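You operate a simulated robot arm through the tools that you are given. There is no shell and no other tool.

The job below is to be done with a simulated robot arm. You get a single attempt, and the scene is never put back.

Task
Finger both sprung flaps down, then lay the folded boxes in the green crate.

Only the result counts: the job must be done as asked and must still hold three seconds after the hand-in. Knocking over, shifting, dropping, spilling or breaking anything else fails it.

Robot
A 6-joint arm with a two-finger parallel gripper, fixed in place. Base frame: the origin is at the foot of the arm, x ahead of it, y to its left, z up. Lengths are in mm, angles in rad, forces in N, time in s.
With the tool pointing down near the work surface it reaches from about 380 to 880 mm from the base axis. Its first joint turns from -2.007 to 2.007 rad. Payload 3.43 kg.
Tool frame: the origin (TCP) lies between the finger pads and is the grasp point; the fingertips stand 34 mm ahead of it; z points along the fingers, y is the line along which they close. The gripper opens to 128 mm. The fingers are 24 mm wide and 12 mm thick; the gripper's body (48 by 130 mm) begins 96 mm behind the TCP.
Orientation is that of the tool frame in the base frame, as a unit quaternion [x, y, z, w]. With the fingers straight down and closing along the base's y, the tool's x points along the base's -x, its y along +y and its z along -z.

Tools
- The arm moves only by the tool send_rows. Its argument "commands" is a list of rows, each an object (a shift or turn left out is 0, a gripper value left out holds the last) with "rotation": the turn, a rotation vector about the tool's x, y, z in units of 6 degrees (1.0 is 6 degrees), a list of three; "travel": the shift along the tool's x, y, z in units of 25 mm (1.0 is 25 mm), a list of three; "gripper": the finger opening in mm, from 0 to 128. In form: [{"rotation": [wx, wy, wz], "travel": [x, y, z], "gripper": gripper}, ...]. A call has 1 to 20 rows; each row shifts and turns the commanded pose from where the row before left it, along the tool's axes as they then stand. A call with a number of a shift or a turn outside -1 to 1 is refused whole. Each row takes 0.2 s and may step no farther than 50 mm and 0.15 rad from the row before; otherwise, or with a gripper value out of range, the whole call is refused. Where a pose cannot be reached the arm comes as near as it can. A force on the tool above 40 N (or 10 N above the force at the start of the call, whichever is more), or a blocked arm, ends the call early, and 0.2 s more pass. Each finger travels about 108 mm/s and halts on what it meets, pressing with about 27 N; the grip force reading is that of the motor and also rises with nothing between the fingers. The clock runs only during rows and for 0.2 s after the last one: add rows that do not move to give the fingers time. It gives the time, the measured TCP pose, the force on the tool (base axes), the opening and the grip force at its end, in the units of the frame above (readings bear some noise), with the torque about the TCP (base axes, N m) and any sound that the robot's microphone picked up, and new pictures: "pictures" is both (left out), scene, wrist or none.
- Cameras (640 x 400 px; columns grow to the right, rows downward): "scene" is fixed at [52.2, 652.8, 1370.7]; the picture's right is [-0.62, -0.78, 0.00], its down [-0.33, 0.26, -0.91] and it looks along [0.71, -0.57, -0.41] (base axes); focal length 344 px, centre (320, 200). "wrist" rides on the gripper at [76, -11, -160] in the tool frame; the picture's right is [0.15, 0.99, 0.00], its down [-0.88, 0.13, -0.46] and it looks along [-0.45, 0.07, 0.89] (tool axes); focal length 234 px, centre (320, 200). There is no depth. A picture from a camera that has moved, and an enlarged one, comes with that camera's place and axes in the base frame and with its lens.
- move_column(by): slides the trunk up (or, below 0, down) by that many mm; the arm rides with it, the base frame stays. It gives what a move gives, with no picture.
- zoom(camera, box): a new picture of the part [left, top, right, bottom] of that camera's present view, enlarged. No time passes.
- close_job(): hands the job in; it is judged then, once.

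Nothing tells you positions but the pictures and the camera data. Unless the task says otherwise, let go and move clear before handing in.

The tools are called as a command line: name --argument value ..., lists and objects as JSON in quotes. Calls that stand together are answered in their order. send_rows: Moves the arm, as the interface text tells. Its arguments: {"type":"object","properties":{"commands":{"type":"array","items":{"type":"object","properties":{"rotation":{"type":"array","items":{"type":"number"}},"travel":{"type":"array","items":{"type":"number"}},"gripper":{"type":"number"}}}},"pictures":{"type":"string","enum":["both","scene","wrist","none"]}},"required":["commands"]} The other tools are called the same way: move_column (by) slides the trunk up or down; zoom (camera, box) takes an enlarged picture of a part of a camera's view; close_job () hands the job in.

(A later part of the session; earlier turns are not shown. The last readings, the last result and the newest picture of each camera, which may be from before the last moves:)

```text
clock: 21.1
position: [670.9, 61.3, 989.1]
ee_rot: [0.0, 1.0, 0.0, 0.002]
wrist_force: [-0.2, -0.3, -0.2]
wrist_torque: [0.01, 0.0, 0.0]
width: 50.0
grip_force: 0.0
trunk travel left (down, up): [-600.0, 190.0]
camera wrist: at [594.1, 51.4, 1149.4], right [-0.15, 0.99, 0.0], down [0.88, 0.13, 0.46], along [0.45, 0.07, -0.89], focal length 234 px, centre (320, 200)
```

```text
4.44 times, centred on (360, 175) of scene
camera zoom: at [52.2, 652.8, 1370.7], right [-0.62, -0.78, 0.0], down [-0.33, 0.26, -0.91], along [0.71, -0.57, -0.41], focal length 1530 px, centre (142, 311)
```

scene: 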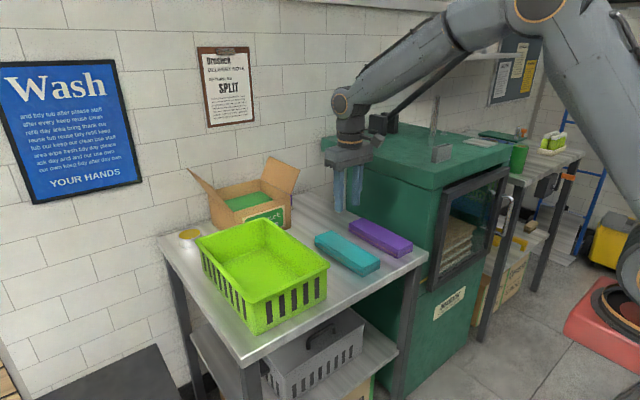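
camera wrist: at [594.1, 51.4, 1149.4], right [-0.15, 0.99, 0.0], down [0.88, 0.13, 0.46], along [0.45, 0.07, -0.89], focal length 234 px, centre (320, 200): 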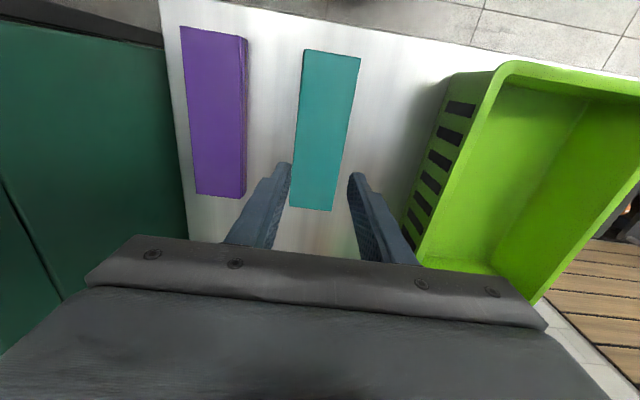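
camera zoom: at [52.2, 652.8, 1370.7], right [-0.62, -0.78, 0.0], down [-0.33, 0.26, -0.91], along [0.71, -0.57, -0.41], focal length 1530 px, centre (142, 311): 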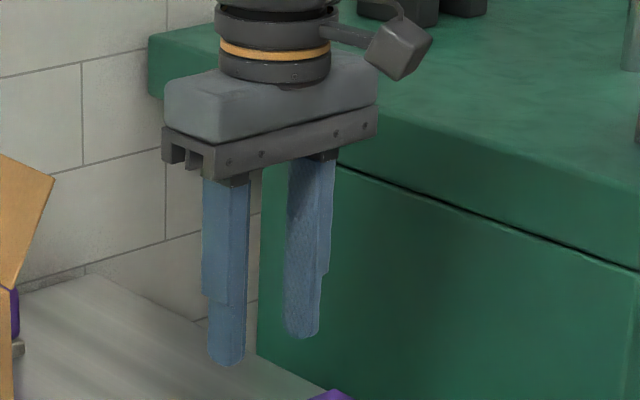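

The teal box is unmoved and still closed; the thin band around its side sticks out a little, so the rounded fingertips probably slid over it. I'll go back down with the fingers open and seat them deeper.

send_rows --commands '[{"travel": [0.05, 0.05, 0], "gripper": 100}, {"travel": [0, 0, 0.5]}, {"travel": [0, 0, 1]}, {"travel": [0, 0, 1]}, {"travel": [0, 0, 1]}, {"travel": [0, 0, 1]}, {"travel": [0, 0, 0.8]}, {"travel": [0, 0, 0.5]}, {"travel": [0, 0, 0.16]}, {}]' --pictures "both"

zoom --camera "scene" --box '[310, 190, 400, 280]'

```text
clock: 23.3
position: [670.4, 62.6, 840.0]
ee_rot: [0.0, 1.0, 0.0, 0.002]
wrist_force: [-0.5, -0.2, -0.2]
wrist_torque: [-0.01, 0.0, -0.04]
width: 100.2
grip_force: 0.0
trunk travel left (down, up): [-600.0, 190.0]
camera wrist: at [593.4, 52.1, 999.9], right [-0.15, 0.99, 0.0], down [0.88, 0.13, 0.46], along [0.45, 0.07, -0.89], focal length 234 px, centre (320, 200)
```

scene: 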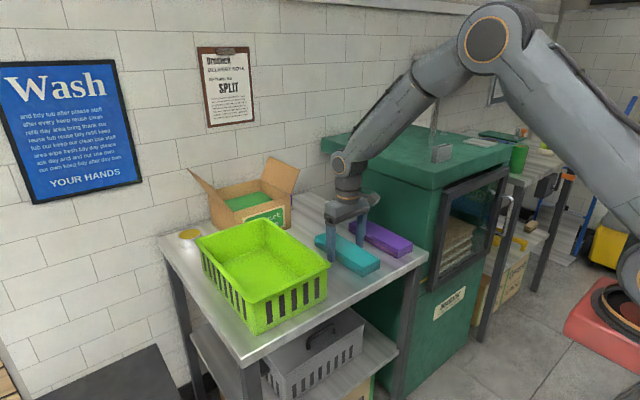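
wrist: 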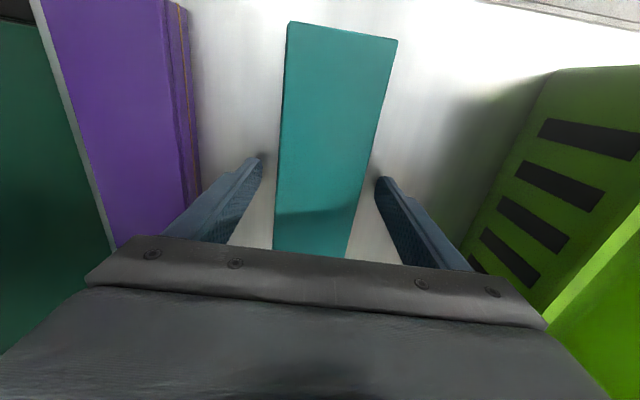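

```text
4.44 times, centred on (355, 235) of scene
camera zoom: at [52.2, 652.8, 1370.7], right [-0.62, -0.78, 0.0], down [-0.33, 0.26, -0.91], along [0.71, -0.57, -0.41], focal length 1530 px, centre (164, 44)
```

zoom: 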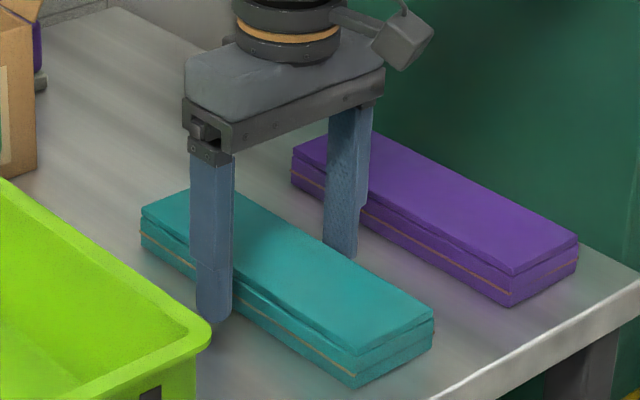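

The fingers straddle the teal box with tips at z≈806. I'll lower in 1 mm steps to seat the fingers deeper, watching for table contact.

send_rows --commands '[{"travel": [0, 0, 0.06]}, {"travel": [0, 0, 0.06]}, {}]' --pictures "none"

```text
clock: 24.1
position: [670.9, 62.5, 836.6]
ee_rot: [0.0, 1.0, 0.001, 0.001]
wrist_force: [0.0, 0.0, 0.4]
wrist_torque: [-0.01, -0.02, 0.0]
width: 99.9
grip_force: 0.0
trunk travel left (down, up): [-600.0, 190.0]
```

send_rows --commands '[{"travel": [0, 0, 0.04]}, {"travel": [0, 0, 0.02]}, {}]' --pictures "none"

```text
clock: 24.9
position: [669.6, 63.4, 834.9]
ee_rot: [0.0, 1.0, 0.001, 0.002]
wrist_force: [-0.2, -0.8, 0.0]
wrist_torque: [0.01, -0.02, 0.01]
width: 99.8
grip_force: 0.1
trunk travel left (down, up): [-600.0, 190.0]
```

There is no table contact and the tips are at about z 801. Closing on the box now, then checking width and force.

send_rows --commands '[{"gripper": 40}, {}, {}, {}]' --pictures "both"

zoom --camera "scene" --box '[310, 190, 400, 280]'

zoom --camera "wrist" --box '[230, 120, 430, 270]'

```text
clock: 25.9
position: [670.4, 63.3, 835.6]
ee_rot: [0.0, 1.0, 0.0, 0.002]
wrist_force: [-0.3, 0.3, -0.2]
wrist_torque: [0.01, 0.03, -0.01]
width: 69.4
grip_force: 26.7
trunk travel left (down, up): [-600.0, 190.0]
camera wrist: at [593.5, 52.2, 995.2], right [-0.15, 0.99, 0.0], down [0.88, 0.13, 0.46], along [0.45, 0.07, -0.89], focal length 234 px, centre (320, 200)
```

scene: 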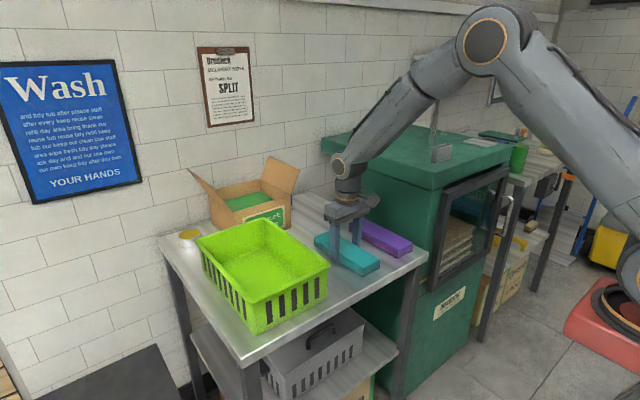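
wrist: 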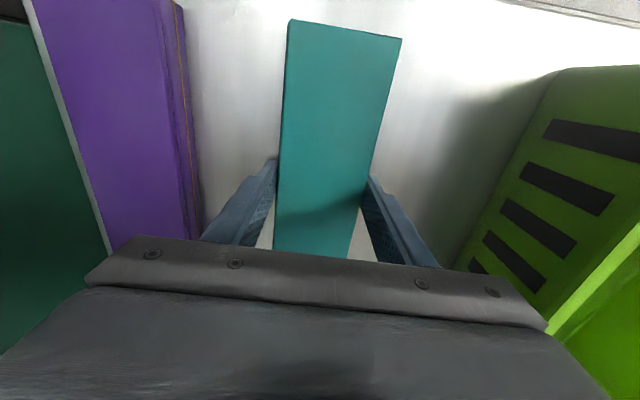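

```text
4.44 times, centred on (355, 235) of scene
camera zoom: at [52.2, 652.8, 1370.7], right [-0.62, -0.78, 0.0], down [-0.33, 0.26, -0.91], along [0.71, -0.57, -0.41], focal length 1530 px, centre (164, 44)
```

zoom: 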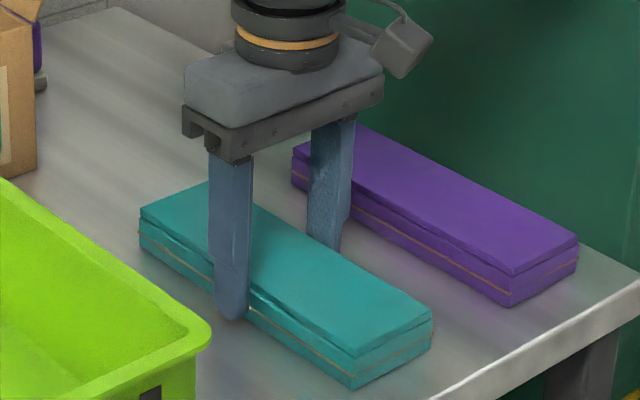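

```text
2.67 times, centred on (330, 195) of wrist
camera zoom: at [593.5, 52.2, 995.2], right [-0.15, 0.99, 0.0], down [0.88, 0.13, 0.46], along [0.45, 0.07, -0.89], focal length 624 px, centre (293, 213)
```

zoom: 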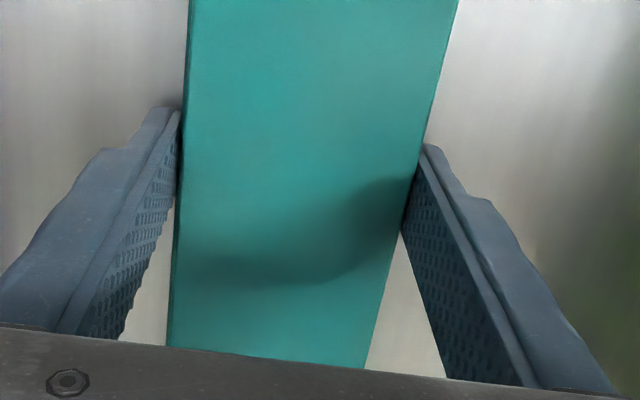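

The grip is again 69.4 mm at 27 N, with the fingers fully seated. I'll lift just a few millimetres and read force and width.

send_rows --commands '[{"travel": [0, 0, -0.06]}, {"travel": [0, 0, -0.06]}, {}]' --pictures "none"

zoom --camera "scene" --box '[310, 190, 400, 280]'

```text
clock: 26.7
position: [669.3, 62.1, 838.7]
ee_rot: [0.0, 1.0, 0.0, 0.002]
wrist_force: [0.1, 0.2, -0.9]
wrist_torque: [-0.01, 0.01, 0.01]
width: 69.5
grip_force: 27.1
trunk travel left (down, up): [-600.0, 190.0]
```

```text
4.44 times, centred on (355, 235) of scene
camera zoom: at [52.2, 652.8, 1370.7], right [-0.62, -0.78, 0.0], down [-0.33, 0.26, -0.91], along [0.71, -0.57, -0.41], focal length 1530 px, centre (164, 44)
```

zoom: 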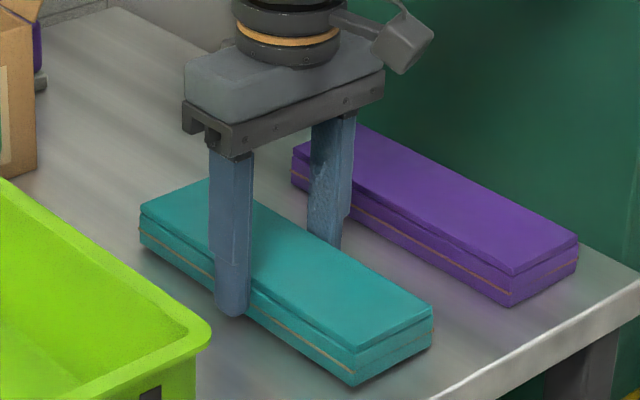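

Force is near zero and the box may have come up slightly with the fingers. I'll continue slowly and check each few millimetres.

send_rows --commands '[{"travel": [0, 0, -0.06]}, {"travel": [0, 0, -0.06]}, {"travel": [0, 0, -0.06]}, {"travel": [0, 0, -0.06]}, {}]' --pictures "none"

zoom --camera "scene" --box '[310, 190, 400, 280]'

```text
clock: 27.9
position: [670.0, 62.4, 844.6]
ee_rot: [0.0, 1.0, 0.0, 0.001]
wrist_force: [-0.1, -0.1, 0.5]
wrist_torque: [0.01, -0.01, 0.01]
width: 69.2
grip_force: 27.0
trunk travel left (down, up): [-600.0, 190.0]
```

```text
4.44 times, centred on (355, 235) of scene
camera zoom: at [52.2, 652.8, 1370.7], right [-0.62, -0.78, 0.0], down [-0.33, 0.26, -0.91], along [0.71, -0.57, -0.41], focal length 1530 px, centre (164, 44)
```

zoom: 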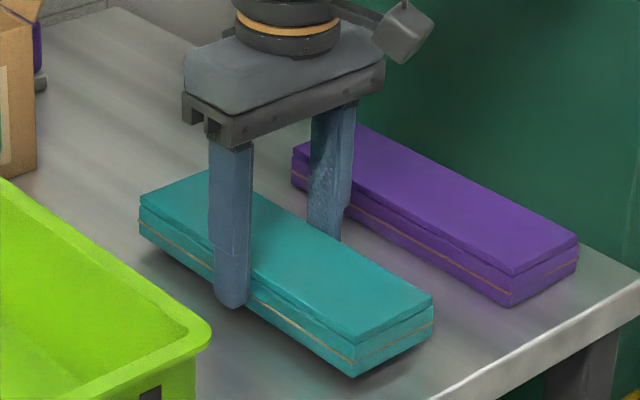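

The box is now lifted clear of the table and holding. I'll continue lifting gently to clear the crate rim.

send_rows --commands '[{"travel": [0, 0, -0.1]}, {"travel": [0, 0, -0.16]}, {"travel": [0, 0, -0.24]}, {"travel": [0, 0, -0.32]}, {"travel": [0, 0, -0.4]}, {"travel": [0, 0, -0.4]}, {"travel": [0, 0, -0.3]}, {"travel": [0, 0, -0.2]}, {}]' --pictures "none"

zoom --camera "scene" --box '[290, 150, 430, 280]'

```text
clock: 29.9
position: [669.6, 64.5, 898.4]
ee_rot: [0.0, 1.0, 0.0, 0.002]
wrist_force: [0.0, 0.2, -0.8]
wrist_torque: [0.01, -0.02, 0.03]
width: 69.0
grip_force: 27.2
trunk travel left (down, up): [-600.0, 190.0]
```

```text
3.08 times, centred on (360, 215) of scene
camera zoom: at [52.2, 652.8, 1370.7], right [-0.62, -0.78, 0.0], down [-0.33, 0.26, -0.91], along [0.71, -0.57, -0.41], focal length 1059 px, centre (197, 154)
```

zoom: 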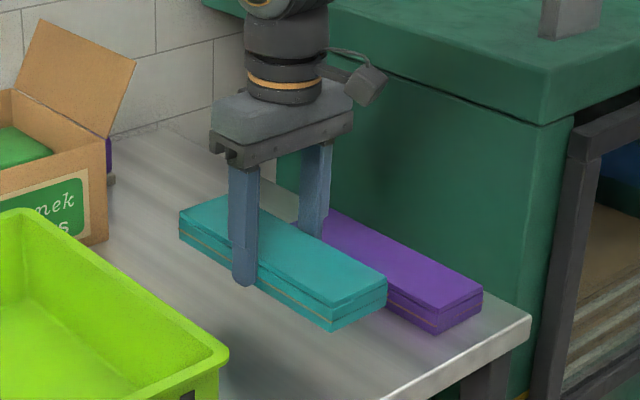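

The box is held level. I'll keep lifting gently to about z 965 so its bottom clears the crate rim.

send_rows --commands '[{"travel": [0, 0, -0.15]}, {"travel": [0, 0, -0.3]}, {"travel": [0, 0, -0.45]}, {"travel": [0, 0, -0.5]}, {"travel": [0, 0, -0.5]}, {"travel": [0, 0, -0.4]}, {"travel": [0, 0, -0.25]}, {"travel": [0, 0, -0.1]}, {}]' --pictures "none"

zoom --camera "scene" --box '[290, 140, 430, 270]'

zoom --camera "wrist" --box '[0, 0, 640, 400]'

```text
clock: 31.9
position: [669.7, 63.5, 964.2]
ee_rot: [0.0, 1.0, -0.001, 0.002]
wrist_force: [0.5, -0.8, -0.6]
wrist_torque: [-0.03, 0.02, 0.01]
width: 69.0
grip_force: 26.7
trunk travel left (down, up): [-600.0, 190.0]
```

```text
3.08 times, centred on (360, 205) of scene
camera zoom: at [52.2, 652.8, 1370.7], right [-0.62, -0.78, 0.0], down [-0.33, 0.26, -0.91], along [0.71, -0.57, -0.41], focal length 1059 px, centre (197, 185)
```

zoom: 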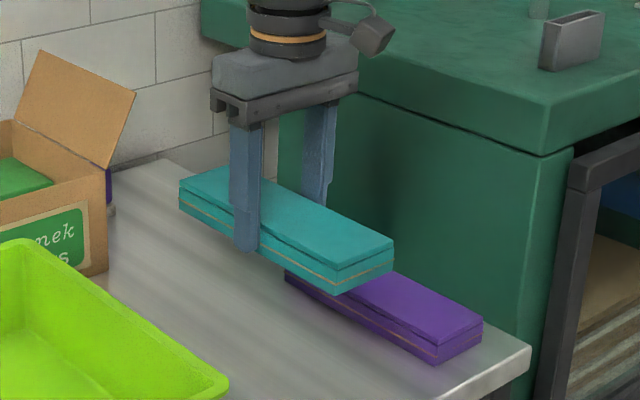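

```text
1.00 times, centred on (320, 200) of wrist (not enlarged: the box is as wide or as high as the picture)
camera zoom: at [593.2, 52.1, 1123.7], right [-0.15, 0.99, 0.0], down [0.88, 0.13, 0.46], along [0.45, 0.07, -0.89], focal length 234 px, centre (320, 200)
```

zoom: 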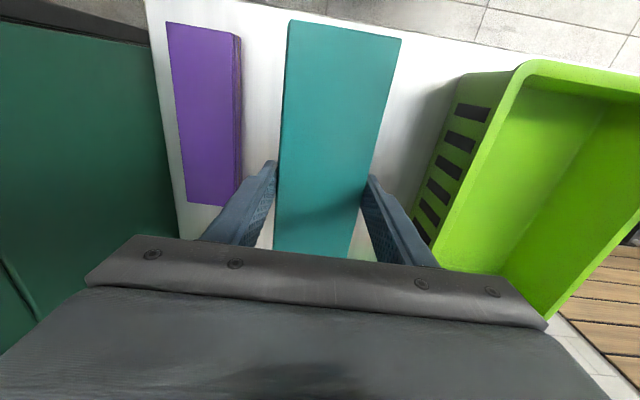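

The grip is stable and the box hasn't moved in the fingers. I'll zoom on the crate to refine its inner walls before moving over it.

zoom --camera "wrist" --box '[400, 40, 640, 330]'

zoom --camera "scene" --box '[185, 210, 335, 340]'

```text
1.38 times, centred on (520, 185) of wrist
camera zoom: at [593.2, 52.1, 1123.7], right [-0.15, 0.99, 0.0], down [0.88, 0.13, 0.46], along [0.45, 0.07, -0.89], focal length 323 px, centre (44, 221)
```

zoom: 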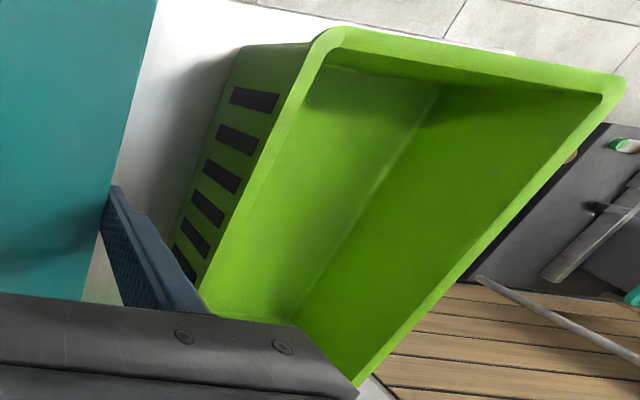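

```text
3.08 times, centred on (260, 275) of scene
camera zoom: at [52.2, 652.8, 1370.7], right [-0.62, -0.78, 0.0], down [-0.33, 0.26, -0.91], along [0.71, -0.57, -0.41], focal length 1059 px, centre (505, -31)
```

zoom: 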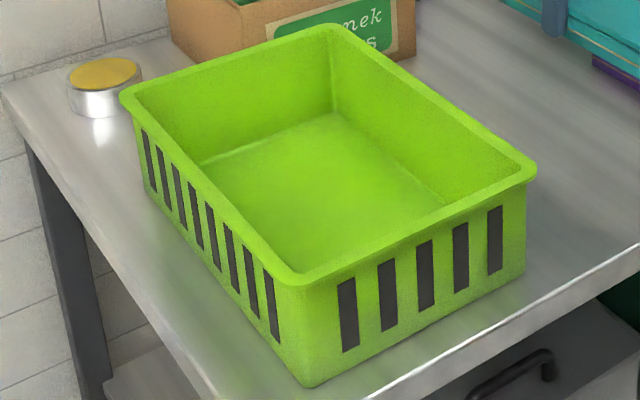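

The crate's inner faces are at about y 230–416 and x 568–855, with the floor near z 806. I'll carry the teal box over at this height to about (700, 363).

send_rows --commands '[{"travel": [-0.06, 0.2, 0]}, {"travel": [-0.06, 0.4, 0]}, {"travel": [-0.06, 0.6, 0]}, {"travel": [-0.06, 0.7, 0]}, {"travel": [-0.06, 0.7, 0]}, {"travel": [-0.06, 0.7, 0]}, {"travel": [-0.06, 0.7, 0]}, {"travel": [-0.06, 0.7, 0]}, {"travel": [-0.06, 0.7, 0]}, {"travel": [-0.06, 0.7, 0]}, {"travel": [-0.06, 0.7, 0]}, {"travel": [-0.06, 0.7, 0]}, {"travel": [-0.06, 0.7, 0]}, {"travel": [-0.06, 0.7, 0]}, {"travel": [-0.06, 0.7, 0]}, {"travel": [-0.06, 0.7, 0]}, {"travel": [-0.06, 0.7, 0]}, {"travel": [-0.06, 0.5, 0]}, {"travel": [-0.06, 0.3, 0]}, {"travel": [-0.06, 0.18, 0]}]' --pictures "both"

zoom --camera "scene" --box '[180, 150, 340, 340]'

zoom --camera "wrist" --box '[150, 0, 500, 270]'

```text
clock: 36.1
position: [699.7, 362.8, 965.2]
ee_rot: [-0.001, 1.0, 0.0, 0.002]
wrist_force: [-0.3, -0.4, -0.4]
wrist_torque: [0.04, 0.04, 0.01]
width: 69.4
grip_force: 26.7
trunk travel left (down, up): [-600.0, 190.0]
camera wrist: at [623.2, 351.7, 1124.0], right [-0.15, 0.99, 0.0], down [0.88, 0.13, 0.46], along [0.45, 0.07, -0.89], focal length 234 px, centre (320, 200)
```

scene: 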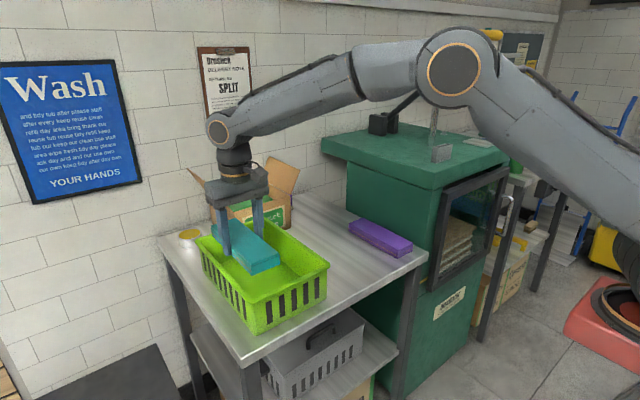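
wrist: 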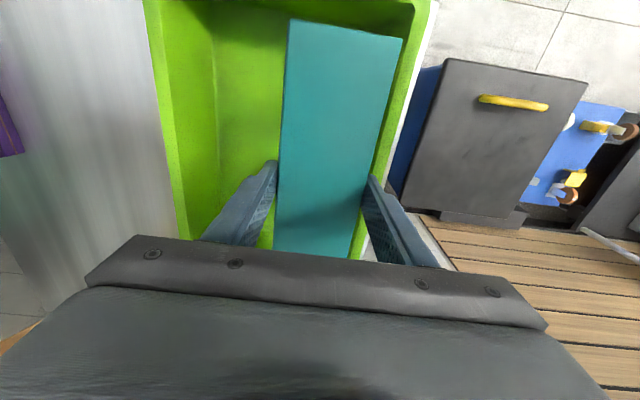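

```text
2.11 times, centred on (260, 245) of scene
camera zoom: at [52.2, 652.8, 1370.7], right [-0.62, -0.78, 0.0], down [-0.33, 0.26, -0.91], along [0.71, -0.57, -0.41], focal length 725 px, centre (446, 105)
```

zoom: 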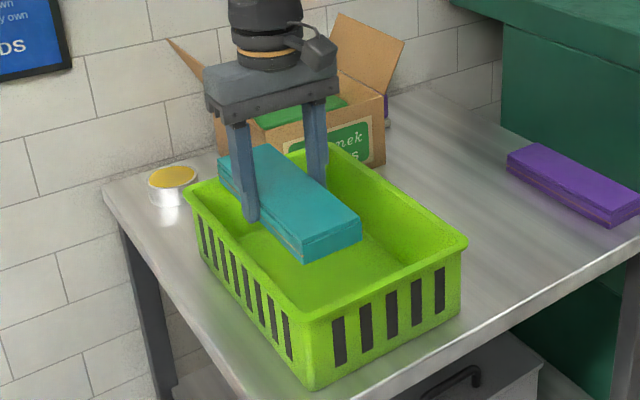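

```text
1.48 times, centred on (325, 135) of wrist
camera zoom: at [623.2, 351.7, 1124.0], right [-0.15, 0.99, 0.0], down [0.88, 0.13, 0.46], along [0.45, 0.07, -0.89], focal length 347 px, centre (313, 296)
```

zoom: 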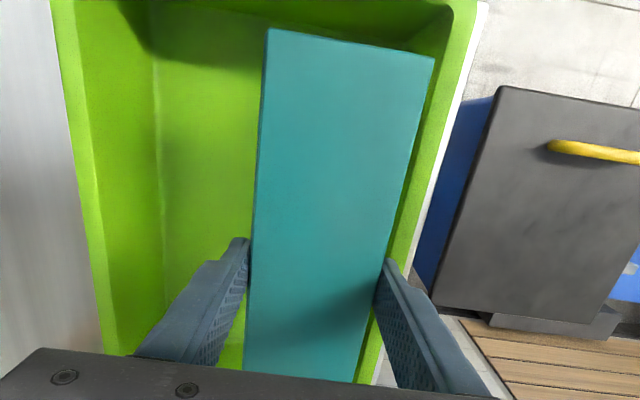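

From the wrist view the crate walls sit at about y 221 and 418 relative to the gripper, so there is room. I'll lower the teal box into the crate, stopping just above the floor.

send_rows --commands '[{"travel": [0, 0.12, 0.2]}, {"travel": [0, 0, 0.4]}, {"travel": [0, 0, 0.6]}, {"travel": [0, 0, 0.7]}, {"travel": [0, 0, 0.7]}, {"travel": [0, 0, 0.7]}, {"travel": [0, 0, 0.6]}, {"travel": [0, 0, 0.4]}, {"travel": [0, 0, 0.2]}, {}]' --pictures "both"

zoom --camera "scene" --box '[180, 180, 340, 340]'

zoom --camera "wrist" --box '[150, 0, 500, 270]'

```text
clock: 37.6
position: [703.1, 367.1, 889.9]
ee_rot: [-0.001, 1.0, 0.005, 0.009]
wrist_force: [-1.3, -1.1, 15.8]
wrist_torque: [0.83, 0.22, -0.05]
width: 69.1
grip_force: 26.7
trunk travel left (down, up): [-600.0, 190.0]
stopped in row 7: the force on the tool passed its limit at 55 N (the readings are from after the stop); the commanded pose is now the measured one
camera wrist: at [624.0, 356.0, 1047.7], right [-0.15, 0.99, 0.01], down [0.87, 0.13, 0.47], along [0.47, 0.08, -0.88], focal length 234 px, centre (320, 200)
```

scene: 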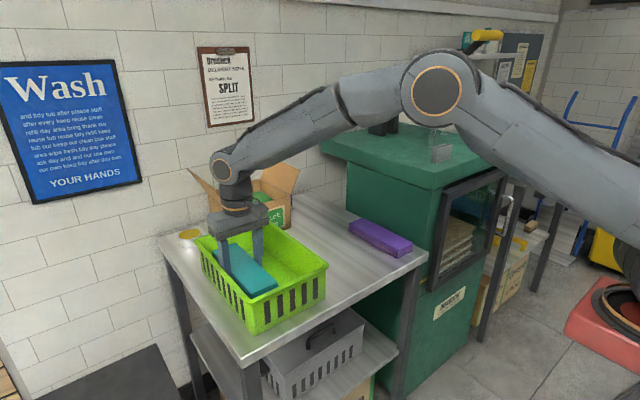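
wrist: 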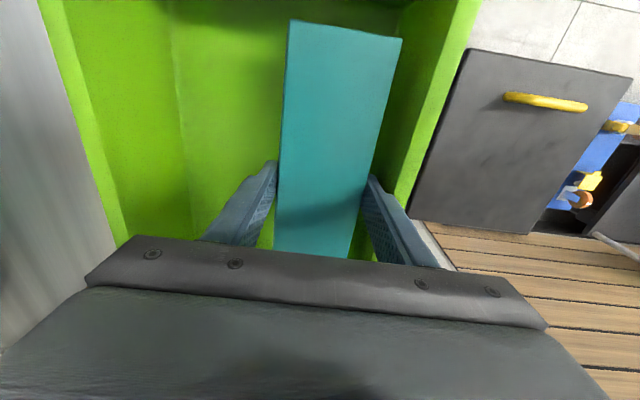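

```text
2.50 times, centred on (260, 260) of scene
camera zoom: at [52.2, 652.8, 1370.7], right [-0.62, -0.78, 0.0], down [-0.33, 0.26, -0.91], along [0.71, -0.57, -0.41], focal length 860 px, centre (470, 50)
```

zoom: 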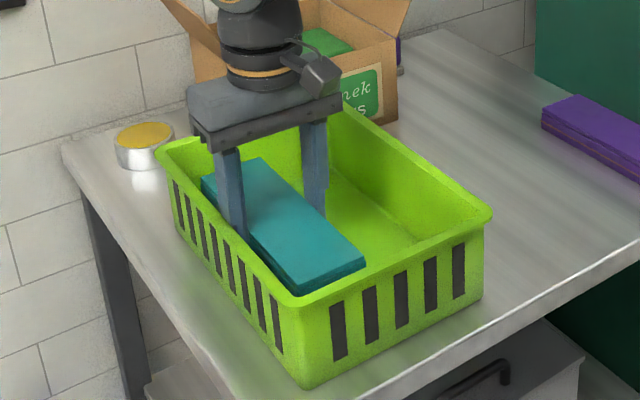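

```text
1.48 times, centred on (325, 135) of wrist
camera zoom: at [624.0, 356.0, 1047.7], right [-0.15, 0.99, 0.01], down [0.87, 0.13, 0.47], along [0.47, 0.08, -0.88], focal length 347 px, centre (313, 296)
```

zoom: 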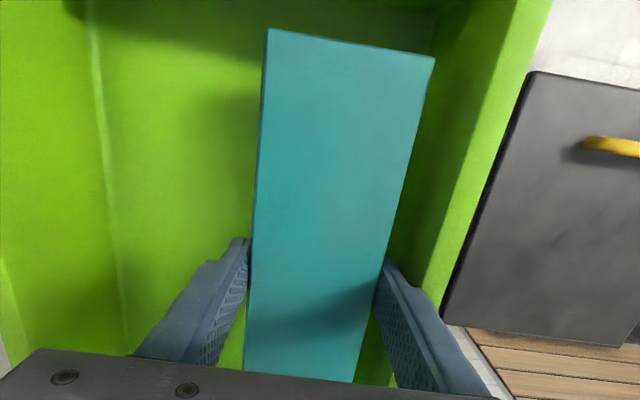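

The descent stopped at TCP z≈890, with contact on the +y side about 53 mm from the TCP. I think the thicker upper part of the +y finger met the crate rim. I'll raise gently and check both the crate and the box.

send_rows --commands '[{"travel": [0, 0, -0.2]}, {"travel": [0, 0, -0.4]}, {"travel": [0, 0, -0.5]}, {"travel": [0, 0, -0.3]}, {}]' --pictures "both"

zoom --camera "scene" --box '[185, 210, 335, 340]'

zoom --camera "wrist" --box '[220, 110, 480, 280]'

```text
clock: 38.8
position: [701.8, 367.2, 921.7]
ee_rot: [0.0, 1.0, 0.003, 0.006]
wrist_force: [-1.2, 0.1, -0.5]
wrist_torque: [-0.01, -0.01, 0.03]
width: 69.4
grip_force: 26.7
trunk travel left (down, up): [-600.0, 190.0]
camera wrist: at [623.8, 355.2, 1080.6], right [-0.15, 0.99, 0.0], down [0.88, 0.13, 0.47], along [0.46, 0.07, -0.88], focal length 234 px, centre (320, 200)
```

scene: 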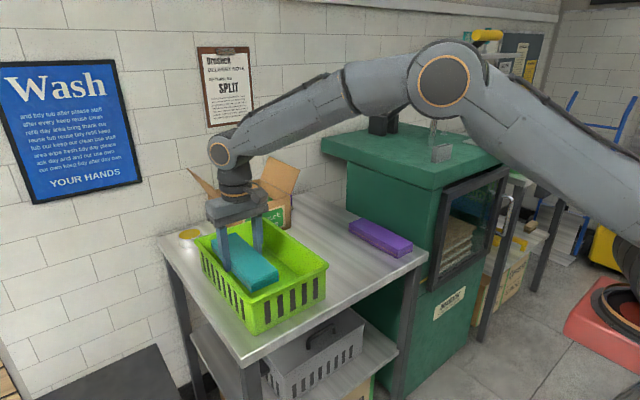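
wrist: 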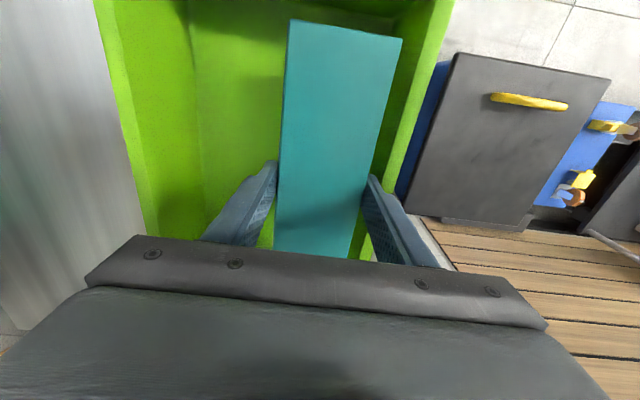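

```text
3.08 times, centred on (260, 275) of scene
camera zoom: at [52.2, 652.8, 1370.7], right [-0.62, -0.78, 0.0], down [-0.33, 0.26, -0.91], along [0.71, -0.57, -0.41], focal length 1059 px, centre (505, -31)
```

zoom: 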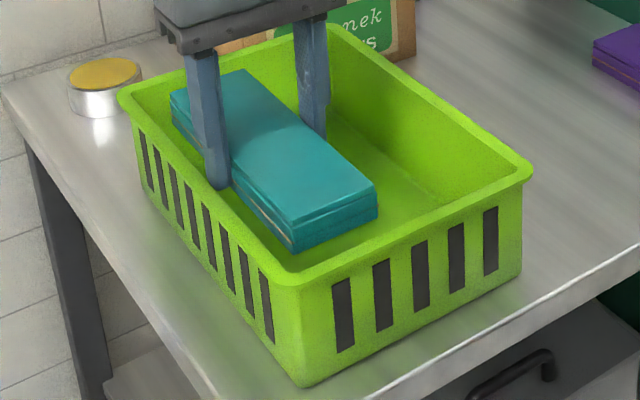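

```text
2.35 times, centred on (350, 195) of wrist
camera zoom: at [623.8, 355.2, 1080.6], right [-0.15, 0.99, 0.0], down [0.88, 0.13, 0.47], along [0.46, 0.07, -0.88], focal length 551 px, centre (249, 212)
```

zoom: 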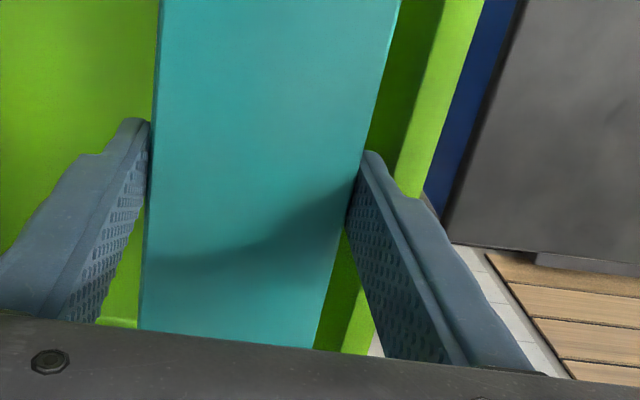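

The outer side of the upper finger (53 mm from centre) touched the rim at y≈419, and the crate moved only a few millimetres. I'll level the tool and shift to y≈352, which leaves about 14 mm of clearance, then look again.

send_rows --commands '[{"rotation": [0.05, 0.08, 0], "travel": [0, -0.15, 0]}, {"travel": [0, -0.25, 0]}, {"travel": [0, -0.2, 0]}, {}]' --pictures "both"

zoom --camera "wrist" --box '[80, 0, 480, 280]'

zoom --camera "scene" --box '[185, 210, 335, 340]'

```text
clock: 39.8
position: [700.4, 351.6, 921.0]
ee_rot: [0.001, 1.0, 0.0, 0.002]
wrist_force: [0.1, -0.9, -1.5]
wrist_torque: [0.0, 0.01, 0.01]
width: 69.4
grip_force: 27.2
trunk travel left (down, up): [-600.0, 190.0]
camera wrist: at [625.0, 341.1, 1081.2], right [-0.15, 0.99, 0.0], down [0.88, 0.13, 0.46], along [0.45, 0.07, -0.89], focal length 234 px, centre (320, 200)
```

scene: 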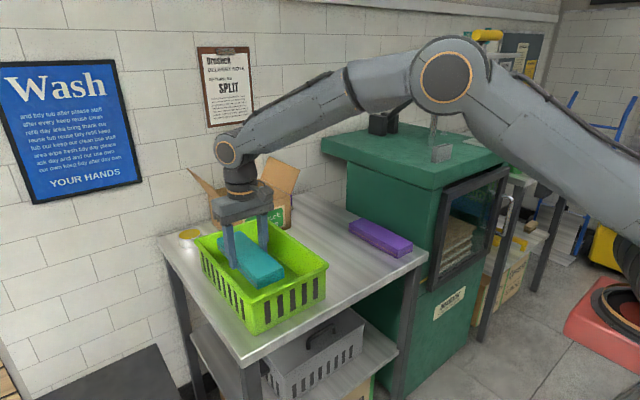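
wrist: 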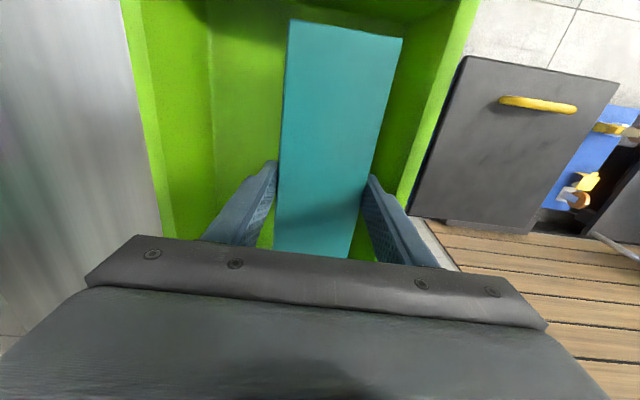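

```text
1.43 times, centred on (280, 140) of wrist
camera zoom: at [625.0, 341.1, 1081.2], right [-0.15, 0.99, 0.0], down [0.88, 0.13, 0.46], along [0.45, 0.07, -0.89], focal length 334 px, centre (377, 286)
```

zoom: 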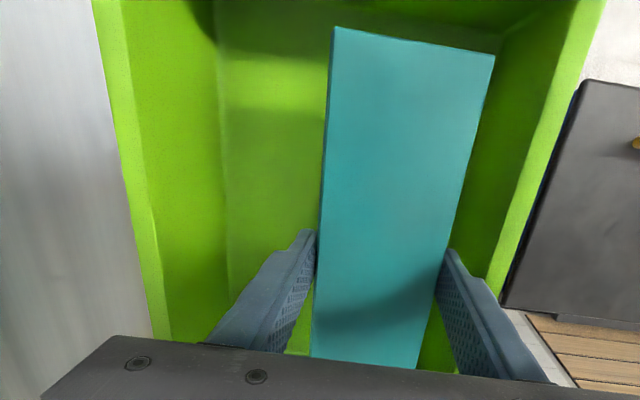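

```text
3.08 times, centred on (260, 275) of scene
camera zoom: at [52.2, 652.8, 1370.7], right [-0.62, -0.78, 0.0], down [-0.33, 0.26, -0.91], along [0.71, -0.57, -0.41], focal length 1059 px, centre (505, -31)
```

zoom: 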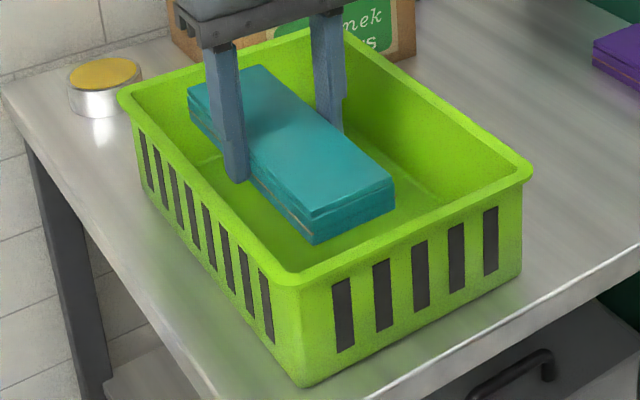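

There is now good clearance on both sides (inner rims at y≈225 and 420). I'll lower the teal box toward the crate floor.

send_rows --commands '[{"travel": [0, 0, 0.2]}, {"travel": [0, 0, 0.4]}, {"travel": [0, 0, 0.5]}, {"travel": [0, 0, 0.6]}, {"travel": [0, 0, 0.5]}, {"travel": [0, 0, 0.4]}, {"travel": [0, 0, 0.2]}, {}]' --pictures "both"

zoom --camera "scene" --box '[185, 210, 335, 340]'

```text
clock: 41.6
position: [701.5, 352.4, 850.8]
ee_rot: [-0.001, 1.0, 0.001, 0.002]
wrist_force: [-0.5, -0.4, -1.4]
wrist_torque: [-0.02, 0.02, 0.0]
width: 69.0
grip_force: 27.4
trunk travel left (down, up): [-600.0, 190.0]
camera wrist: at [624.9, 341.8, 1011.1], right [-0.15, 0.99, 0.0], down [0.88, 0.13, 0.46], along [0.45, 0.07, -0.89], focal length 234 px, centre (320, 200)
```

scene: 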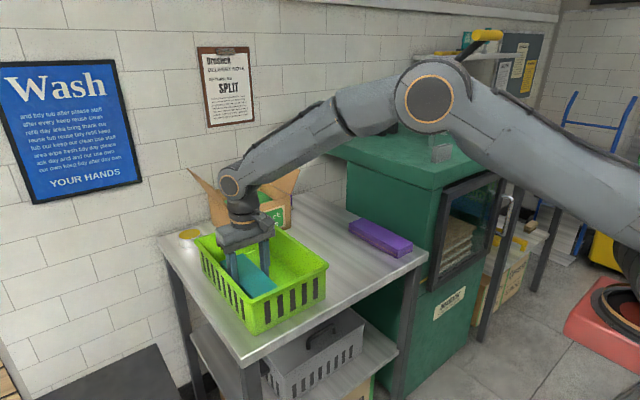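
wrist: 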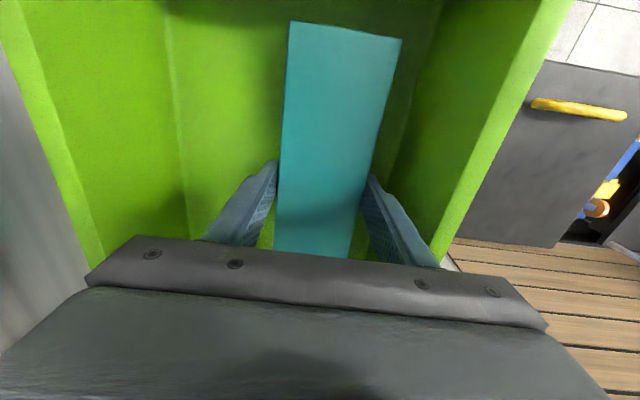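

```text
3.08 times, centred on (260, 275) of scene
camera zoom: at [52.2, 652.8, 1370.7], right [-0.62, -0.78, 0.0], down [-0.33, 0.26, -0.91], along [0.71, -0.57, -0.41], focal length 1059 px, centre (505, -31)
```

zoom: 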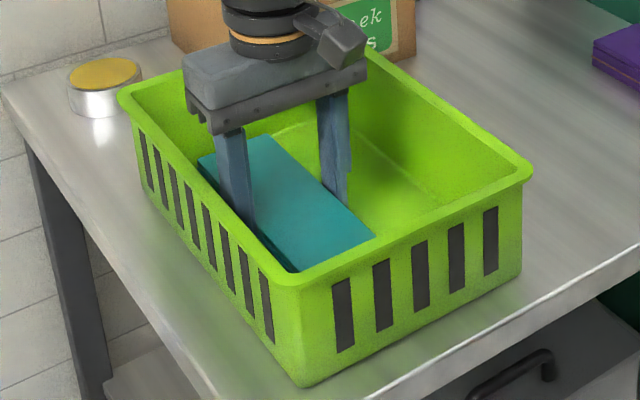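

The box is near the floor of the crate. I'll creep down until I feel contact.

send_rows --commands '[{"travel": [0, 0, 0.06]}, {"travel": [0, 0, 0.06]}, {"travel": [0, 0, 0.06]}, {}]' --pictures "none"

```text
clock: 42.6
position: [701.6, 352.5, 846.9]
ee_rot: [0.0, 1.0, 0.001, 0.003]
wrist_force: [0.0, 0.9, -0.3]
wrist_torque: [0.0, 0.01, 0.01]
width: 69.0
grip_force: 26.5
trunk travel left (down, up): [-600.0, 190.0]
```

send_rows --commands '[{"travel": [0, 0, 0.06]}, {"travel": [0, 0, 0.06]}, {}]' --pictures "none"

```text
clock: 43.4
position: [702.3, 352.4, 844.4]
ee_rot: [0.0, 1.0, 0.001, 0.002]
wrist_force: [-0.1, 0.1, 0.1]
wrist_torque: [-0.02, -0.02, -0.01]
width: 69.2
grip_force: 27.7
trunk travel left (down, up): [-600.0, 190.0]
```

send_rows --commands '[{"travel": [0, 0, 0.06]}, {"travel": [0, 0, 0.06]}, {}]' --pictures "none"

```text
clock: 44.2
position: [702.4, 351.7, 841.5]
ee_rot: [0.0, 1.0, 0.001, 0.002]
wrist_force: [-0.1, 1.1, -0.7]
wrist_torque: [0.02, 0.01, 0.01]
width: 69.4
grip_force: 27.2
trunk travel left (down, up): [-600.0, 190.0]
```

send_rows --commands '[{"travel": [0, 0, 0.05]}, {"travel": [0, 0, 0.05]}, {}]' --pictures "none"

```text
clock: 45.0
position: [703.1, 352.5, 839.4]
ee_rot: [0.0, 1.0, 0.002, 0.003]
wrist_force: [-2.8, -3.2, 21.2]
wrist_torque: [-0.2, 0.35, 0.02]
width: 69.2
grip_force: 27.0
trunk travel left (down, up): [-600.0, 190.0]
```

Floor contact at TCP z≈839. I'll ease off about 1 mm, open slightly to release, and then rise slowly.

send_rows --commands '[{"travel": [0, 0, -0.04]}, {"gripper": 79}, {}, {}]' --pictures "both"

zoom --camera "wrist" --box '[160, 0, 480, 280]'

```text
clock: 46.0
position: [702.5, 352.0, 840.2]
ee_rot: [-0.001, 1.0, 0.001, 0.002]
wrist_force: [-1.2, 2.5, 3.8]
wrist_torque: [-0.07, 0.08, -0.06]
width: 77.4
grip_force: 0.0
trunk travel left (down, up): [-600.0, 190.0]
camera wrist: at [624.8, 341.7, 998.6], right [-0.15, 0.99, 0.0], down [0.88, 0.13, 0.46], along [0.45, 0.07, -0.89], focal length 234 px, centre (320, 200)
```

scene: 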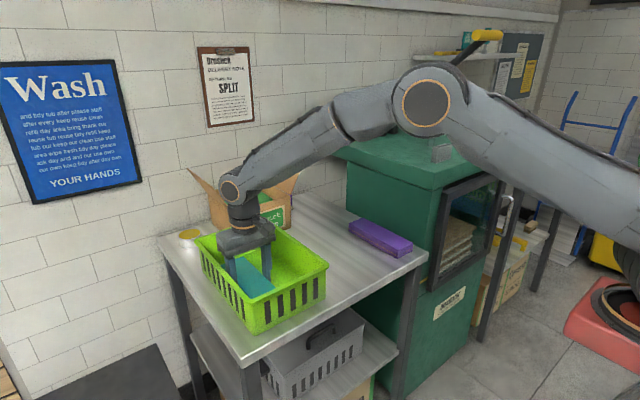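
wrist: 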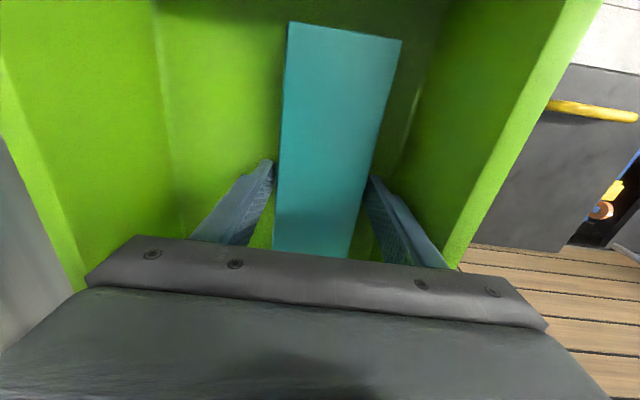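

```text
1.43 times, centred on (320, 140) of wrist
camera zoom: at [624.8, 341.7, 998.6], right [-0.15, 0.99, 0.0], down [0.88, 0.13, 0.46], along [0.45, 0.07, -0.89], focal length 334 px, centre (320, 286)
```

zoom: 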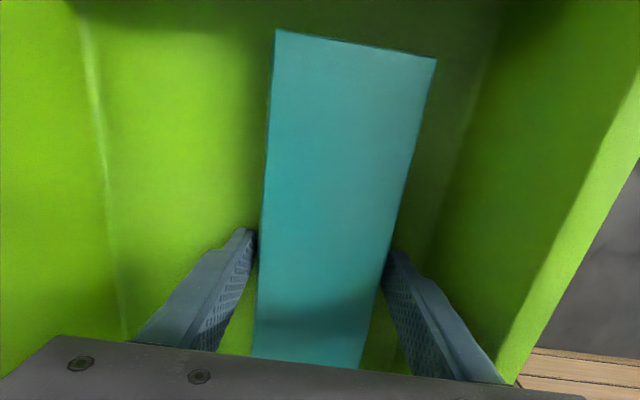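

The teal box rests on the crate floor and the fingers are open around it. I'll rise straight up slowly to release it.

send_rows --commands '[{"travel": [0, 0, -0.1]}, {"travel": [0, 0, -0.2]}, {"travel": [0, 0, -0.3]}, {"travel": [0, 0, -0.5]}, {"travel": [0, 0, -0.8]}, {"travel": [0, 0, -1]}, {"travel": [0, 0, -1]}, {"travel": [0, 0, -1]}, {}]' --pictures "both"

zoom --camera "wrist" --box '[80, 0, 480, 280]'

zoom --camera "scene" --box '[185, 210, 335, 340]'

```text
clock: 48.0
position: [699.4, 353.8, 962.4]
ee_rot: [0.0, 1.0, 0.001, 0.001]
wrist_force: [-0.7, -0.2, 0.5]
wrist_torque: [-0.04, 0.02, -0.04]
width: 79.0
grip_force: 0.1
trunk travel left (down, up): [-600.0, 190.0]
camera wrist: at [624.1, 342.4, 1121.4], right [-0.15, 0.99, 0.0], down [0.88, 0.13, 0.46], along [0.45, 0.07, -0.89], focal length 234 px, centre (320, 200)
```

scene: 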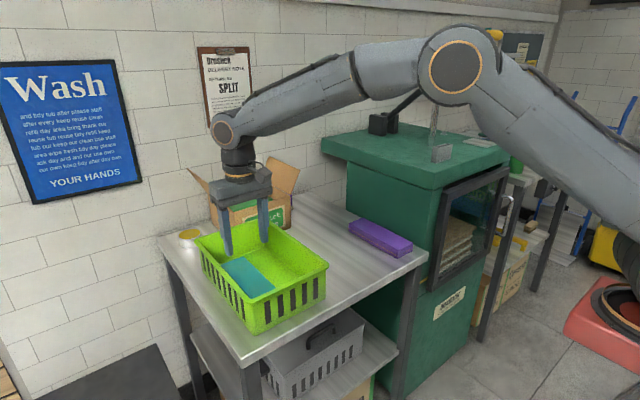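
wrist: 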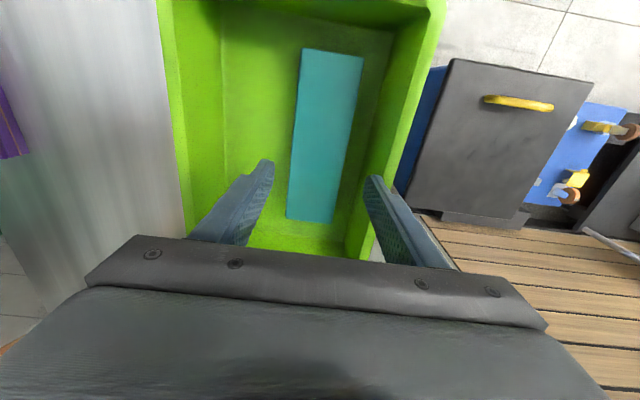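

```text
1.43 times, centred on (280, 140) of wrist
camera zoom: at [624.1, 342.4, 1121.4], right [-0.15, 0.99, 0.0], down [0.88, 0.13, 0.46], along [0.45, 0.07, -0.89], focal length 334 px, centre (377, 286)
```

zoom: 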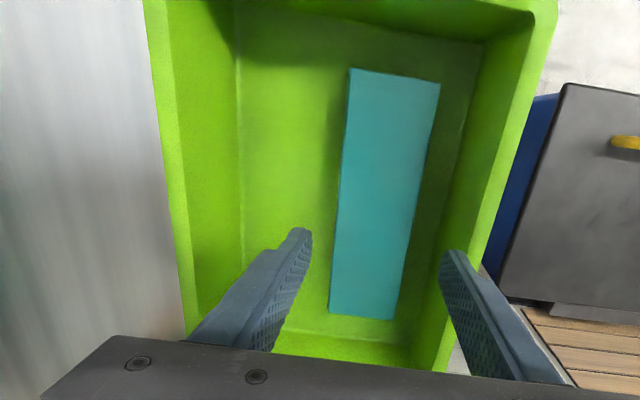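

```text
3.08 times, centred on (260, 275) of scene
camera zoom: at [52.2, 652.8, 1370.7], right [-0.62, -0.78, 0.0], down [-0.33, 0.26, -0.91], along [0.71, -0.57, -0.41], focal length 1059 px, centre (505, -31)
```

zoom: 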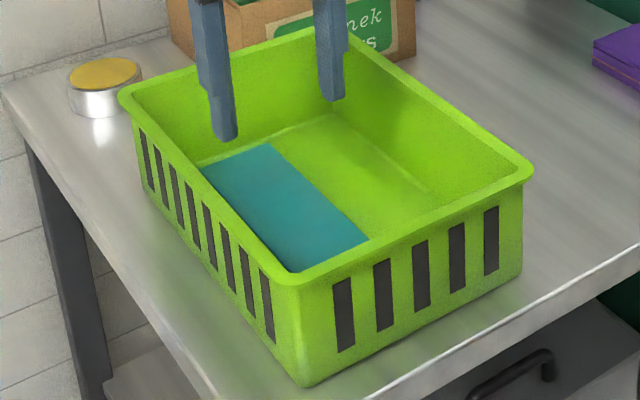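

The teal box lies flat on the crate floor at y≈320–387, and the crate itself stays put. To make finger room for the second box, I'll slide the teal one about 22 mm toward the +y wall with closed fingers, starting beside it on its −y side.

send_rows --commands '[{"travel": [0.05, -0.6, 0], "gripper": 0}, {"travel": [0.05, -0.6, 0]}, {"travel": [0, -0.6, 0]}, {"travel": [0, -0.55, 0]}, {}, {"travel": [0, 0, 0.6]}, {"travel": [0, 0, 0.8]}, {"travel": [0, 0, 0.8]}, {"travel": [0, 0, 0.8]}, {"travel": [0, 0, 0.6]}, {}]' --pictures "both"

zoom --camera "wrist" --box '[120, 0, 520, 280]'

zoom --camera "scene" --box '[185, 210, 335, 340]'

```text
clock: 50.4
position: [700.1, 293.3, 871.8]
ee_rot: [0.0, 1.0, 0.001, 0.001]
wrist_force: [-0.2, -0.1, 0.5]
wrist_torque: [0.0, 0.02, -0.03]
width: 0.2
grip_force: 26.9
trunk travel left (down, up): [-600.0, 190.0]
camera wrist: at [622.9, 282.3, 1031.5], right [-0.15, 0.99, 0.0], down [0.88, 0.13, 0.46], along [0.45, 0.07, -0.89], focal length 234 px, centre (320, 200)
```

scene: 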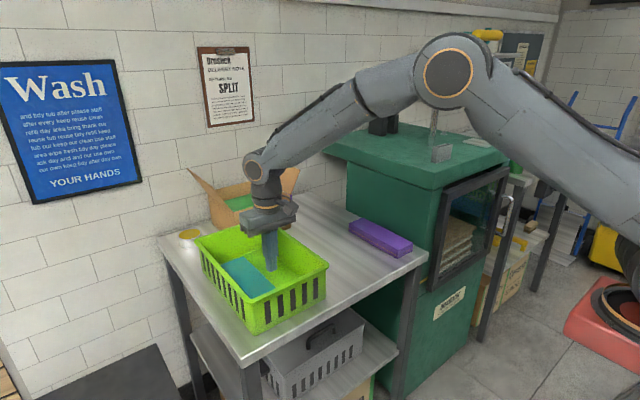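
wrist: 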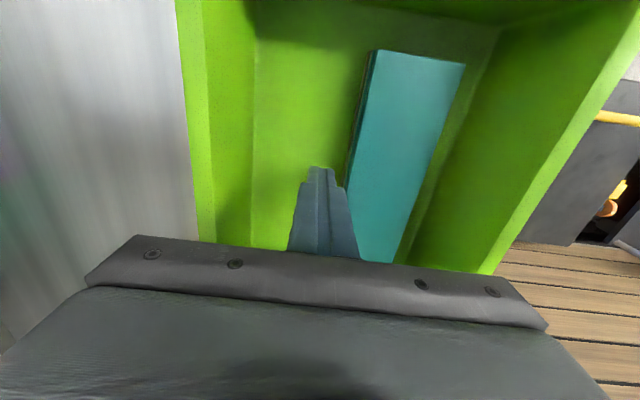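

```text
1.43 times, centred on (320, 140) of wrist
camera zoom: at [622.9, 282.3, 1031.5], right [-0.15, 0.99, 0.0], down [0.88, 0.13, 0.46], along [0.45, 0.07, -0.89], focal length 334 px, centre (320, 286)
```

zoom: 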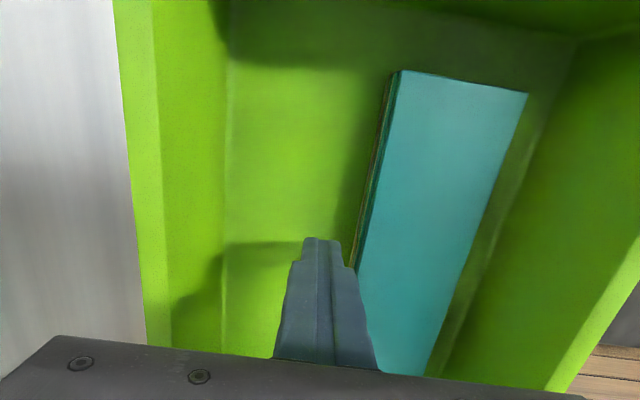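

```text
3.08 times, centred on (260, 275) of scene
camera zoom: at [52.2, 652.8, 1370.7], right [-0.62, -0.78, 0.0], down [-0.33, 0.26, -0.91], along [0.71, -0.57, -0.41], focal length 1059 px, centre (505, -31)
```

zoom: 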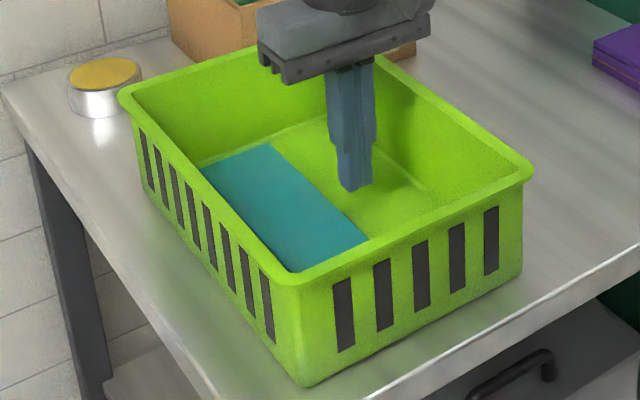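

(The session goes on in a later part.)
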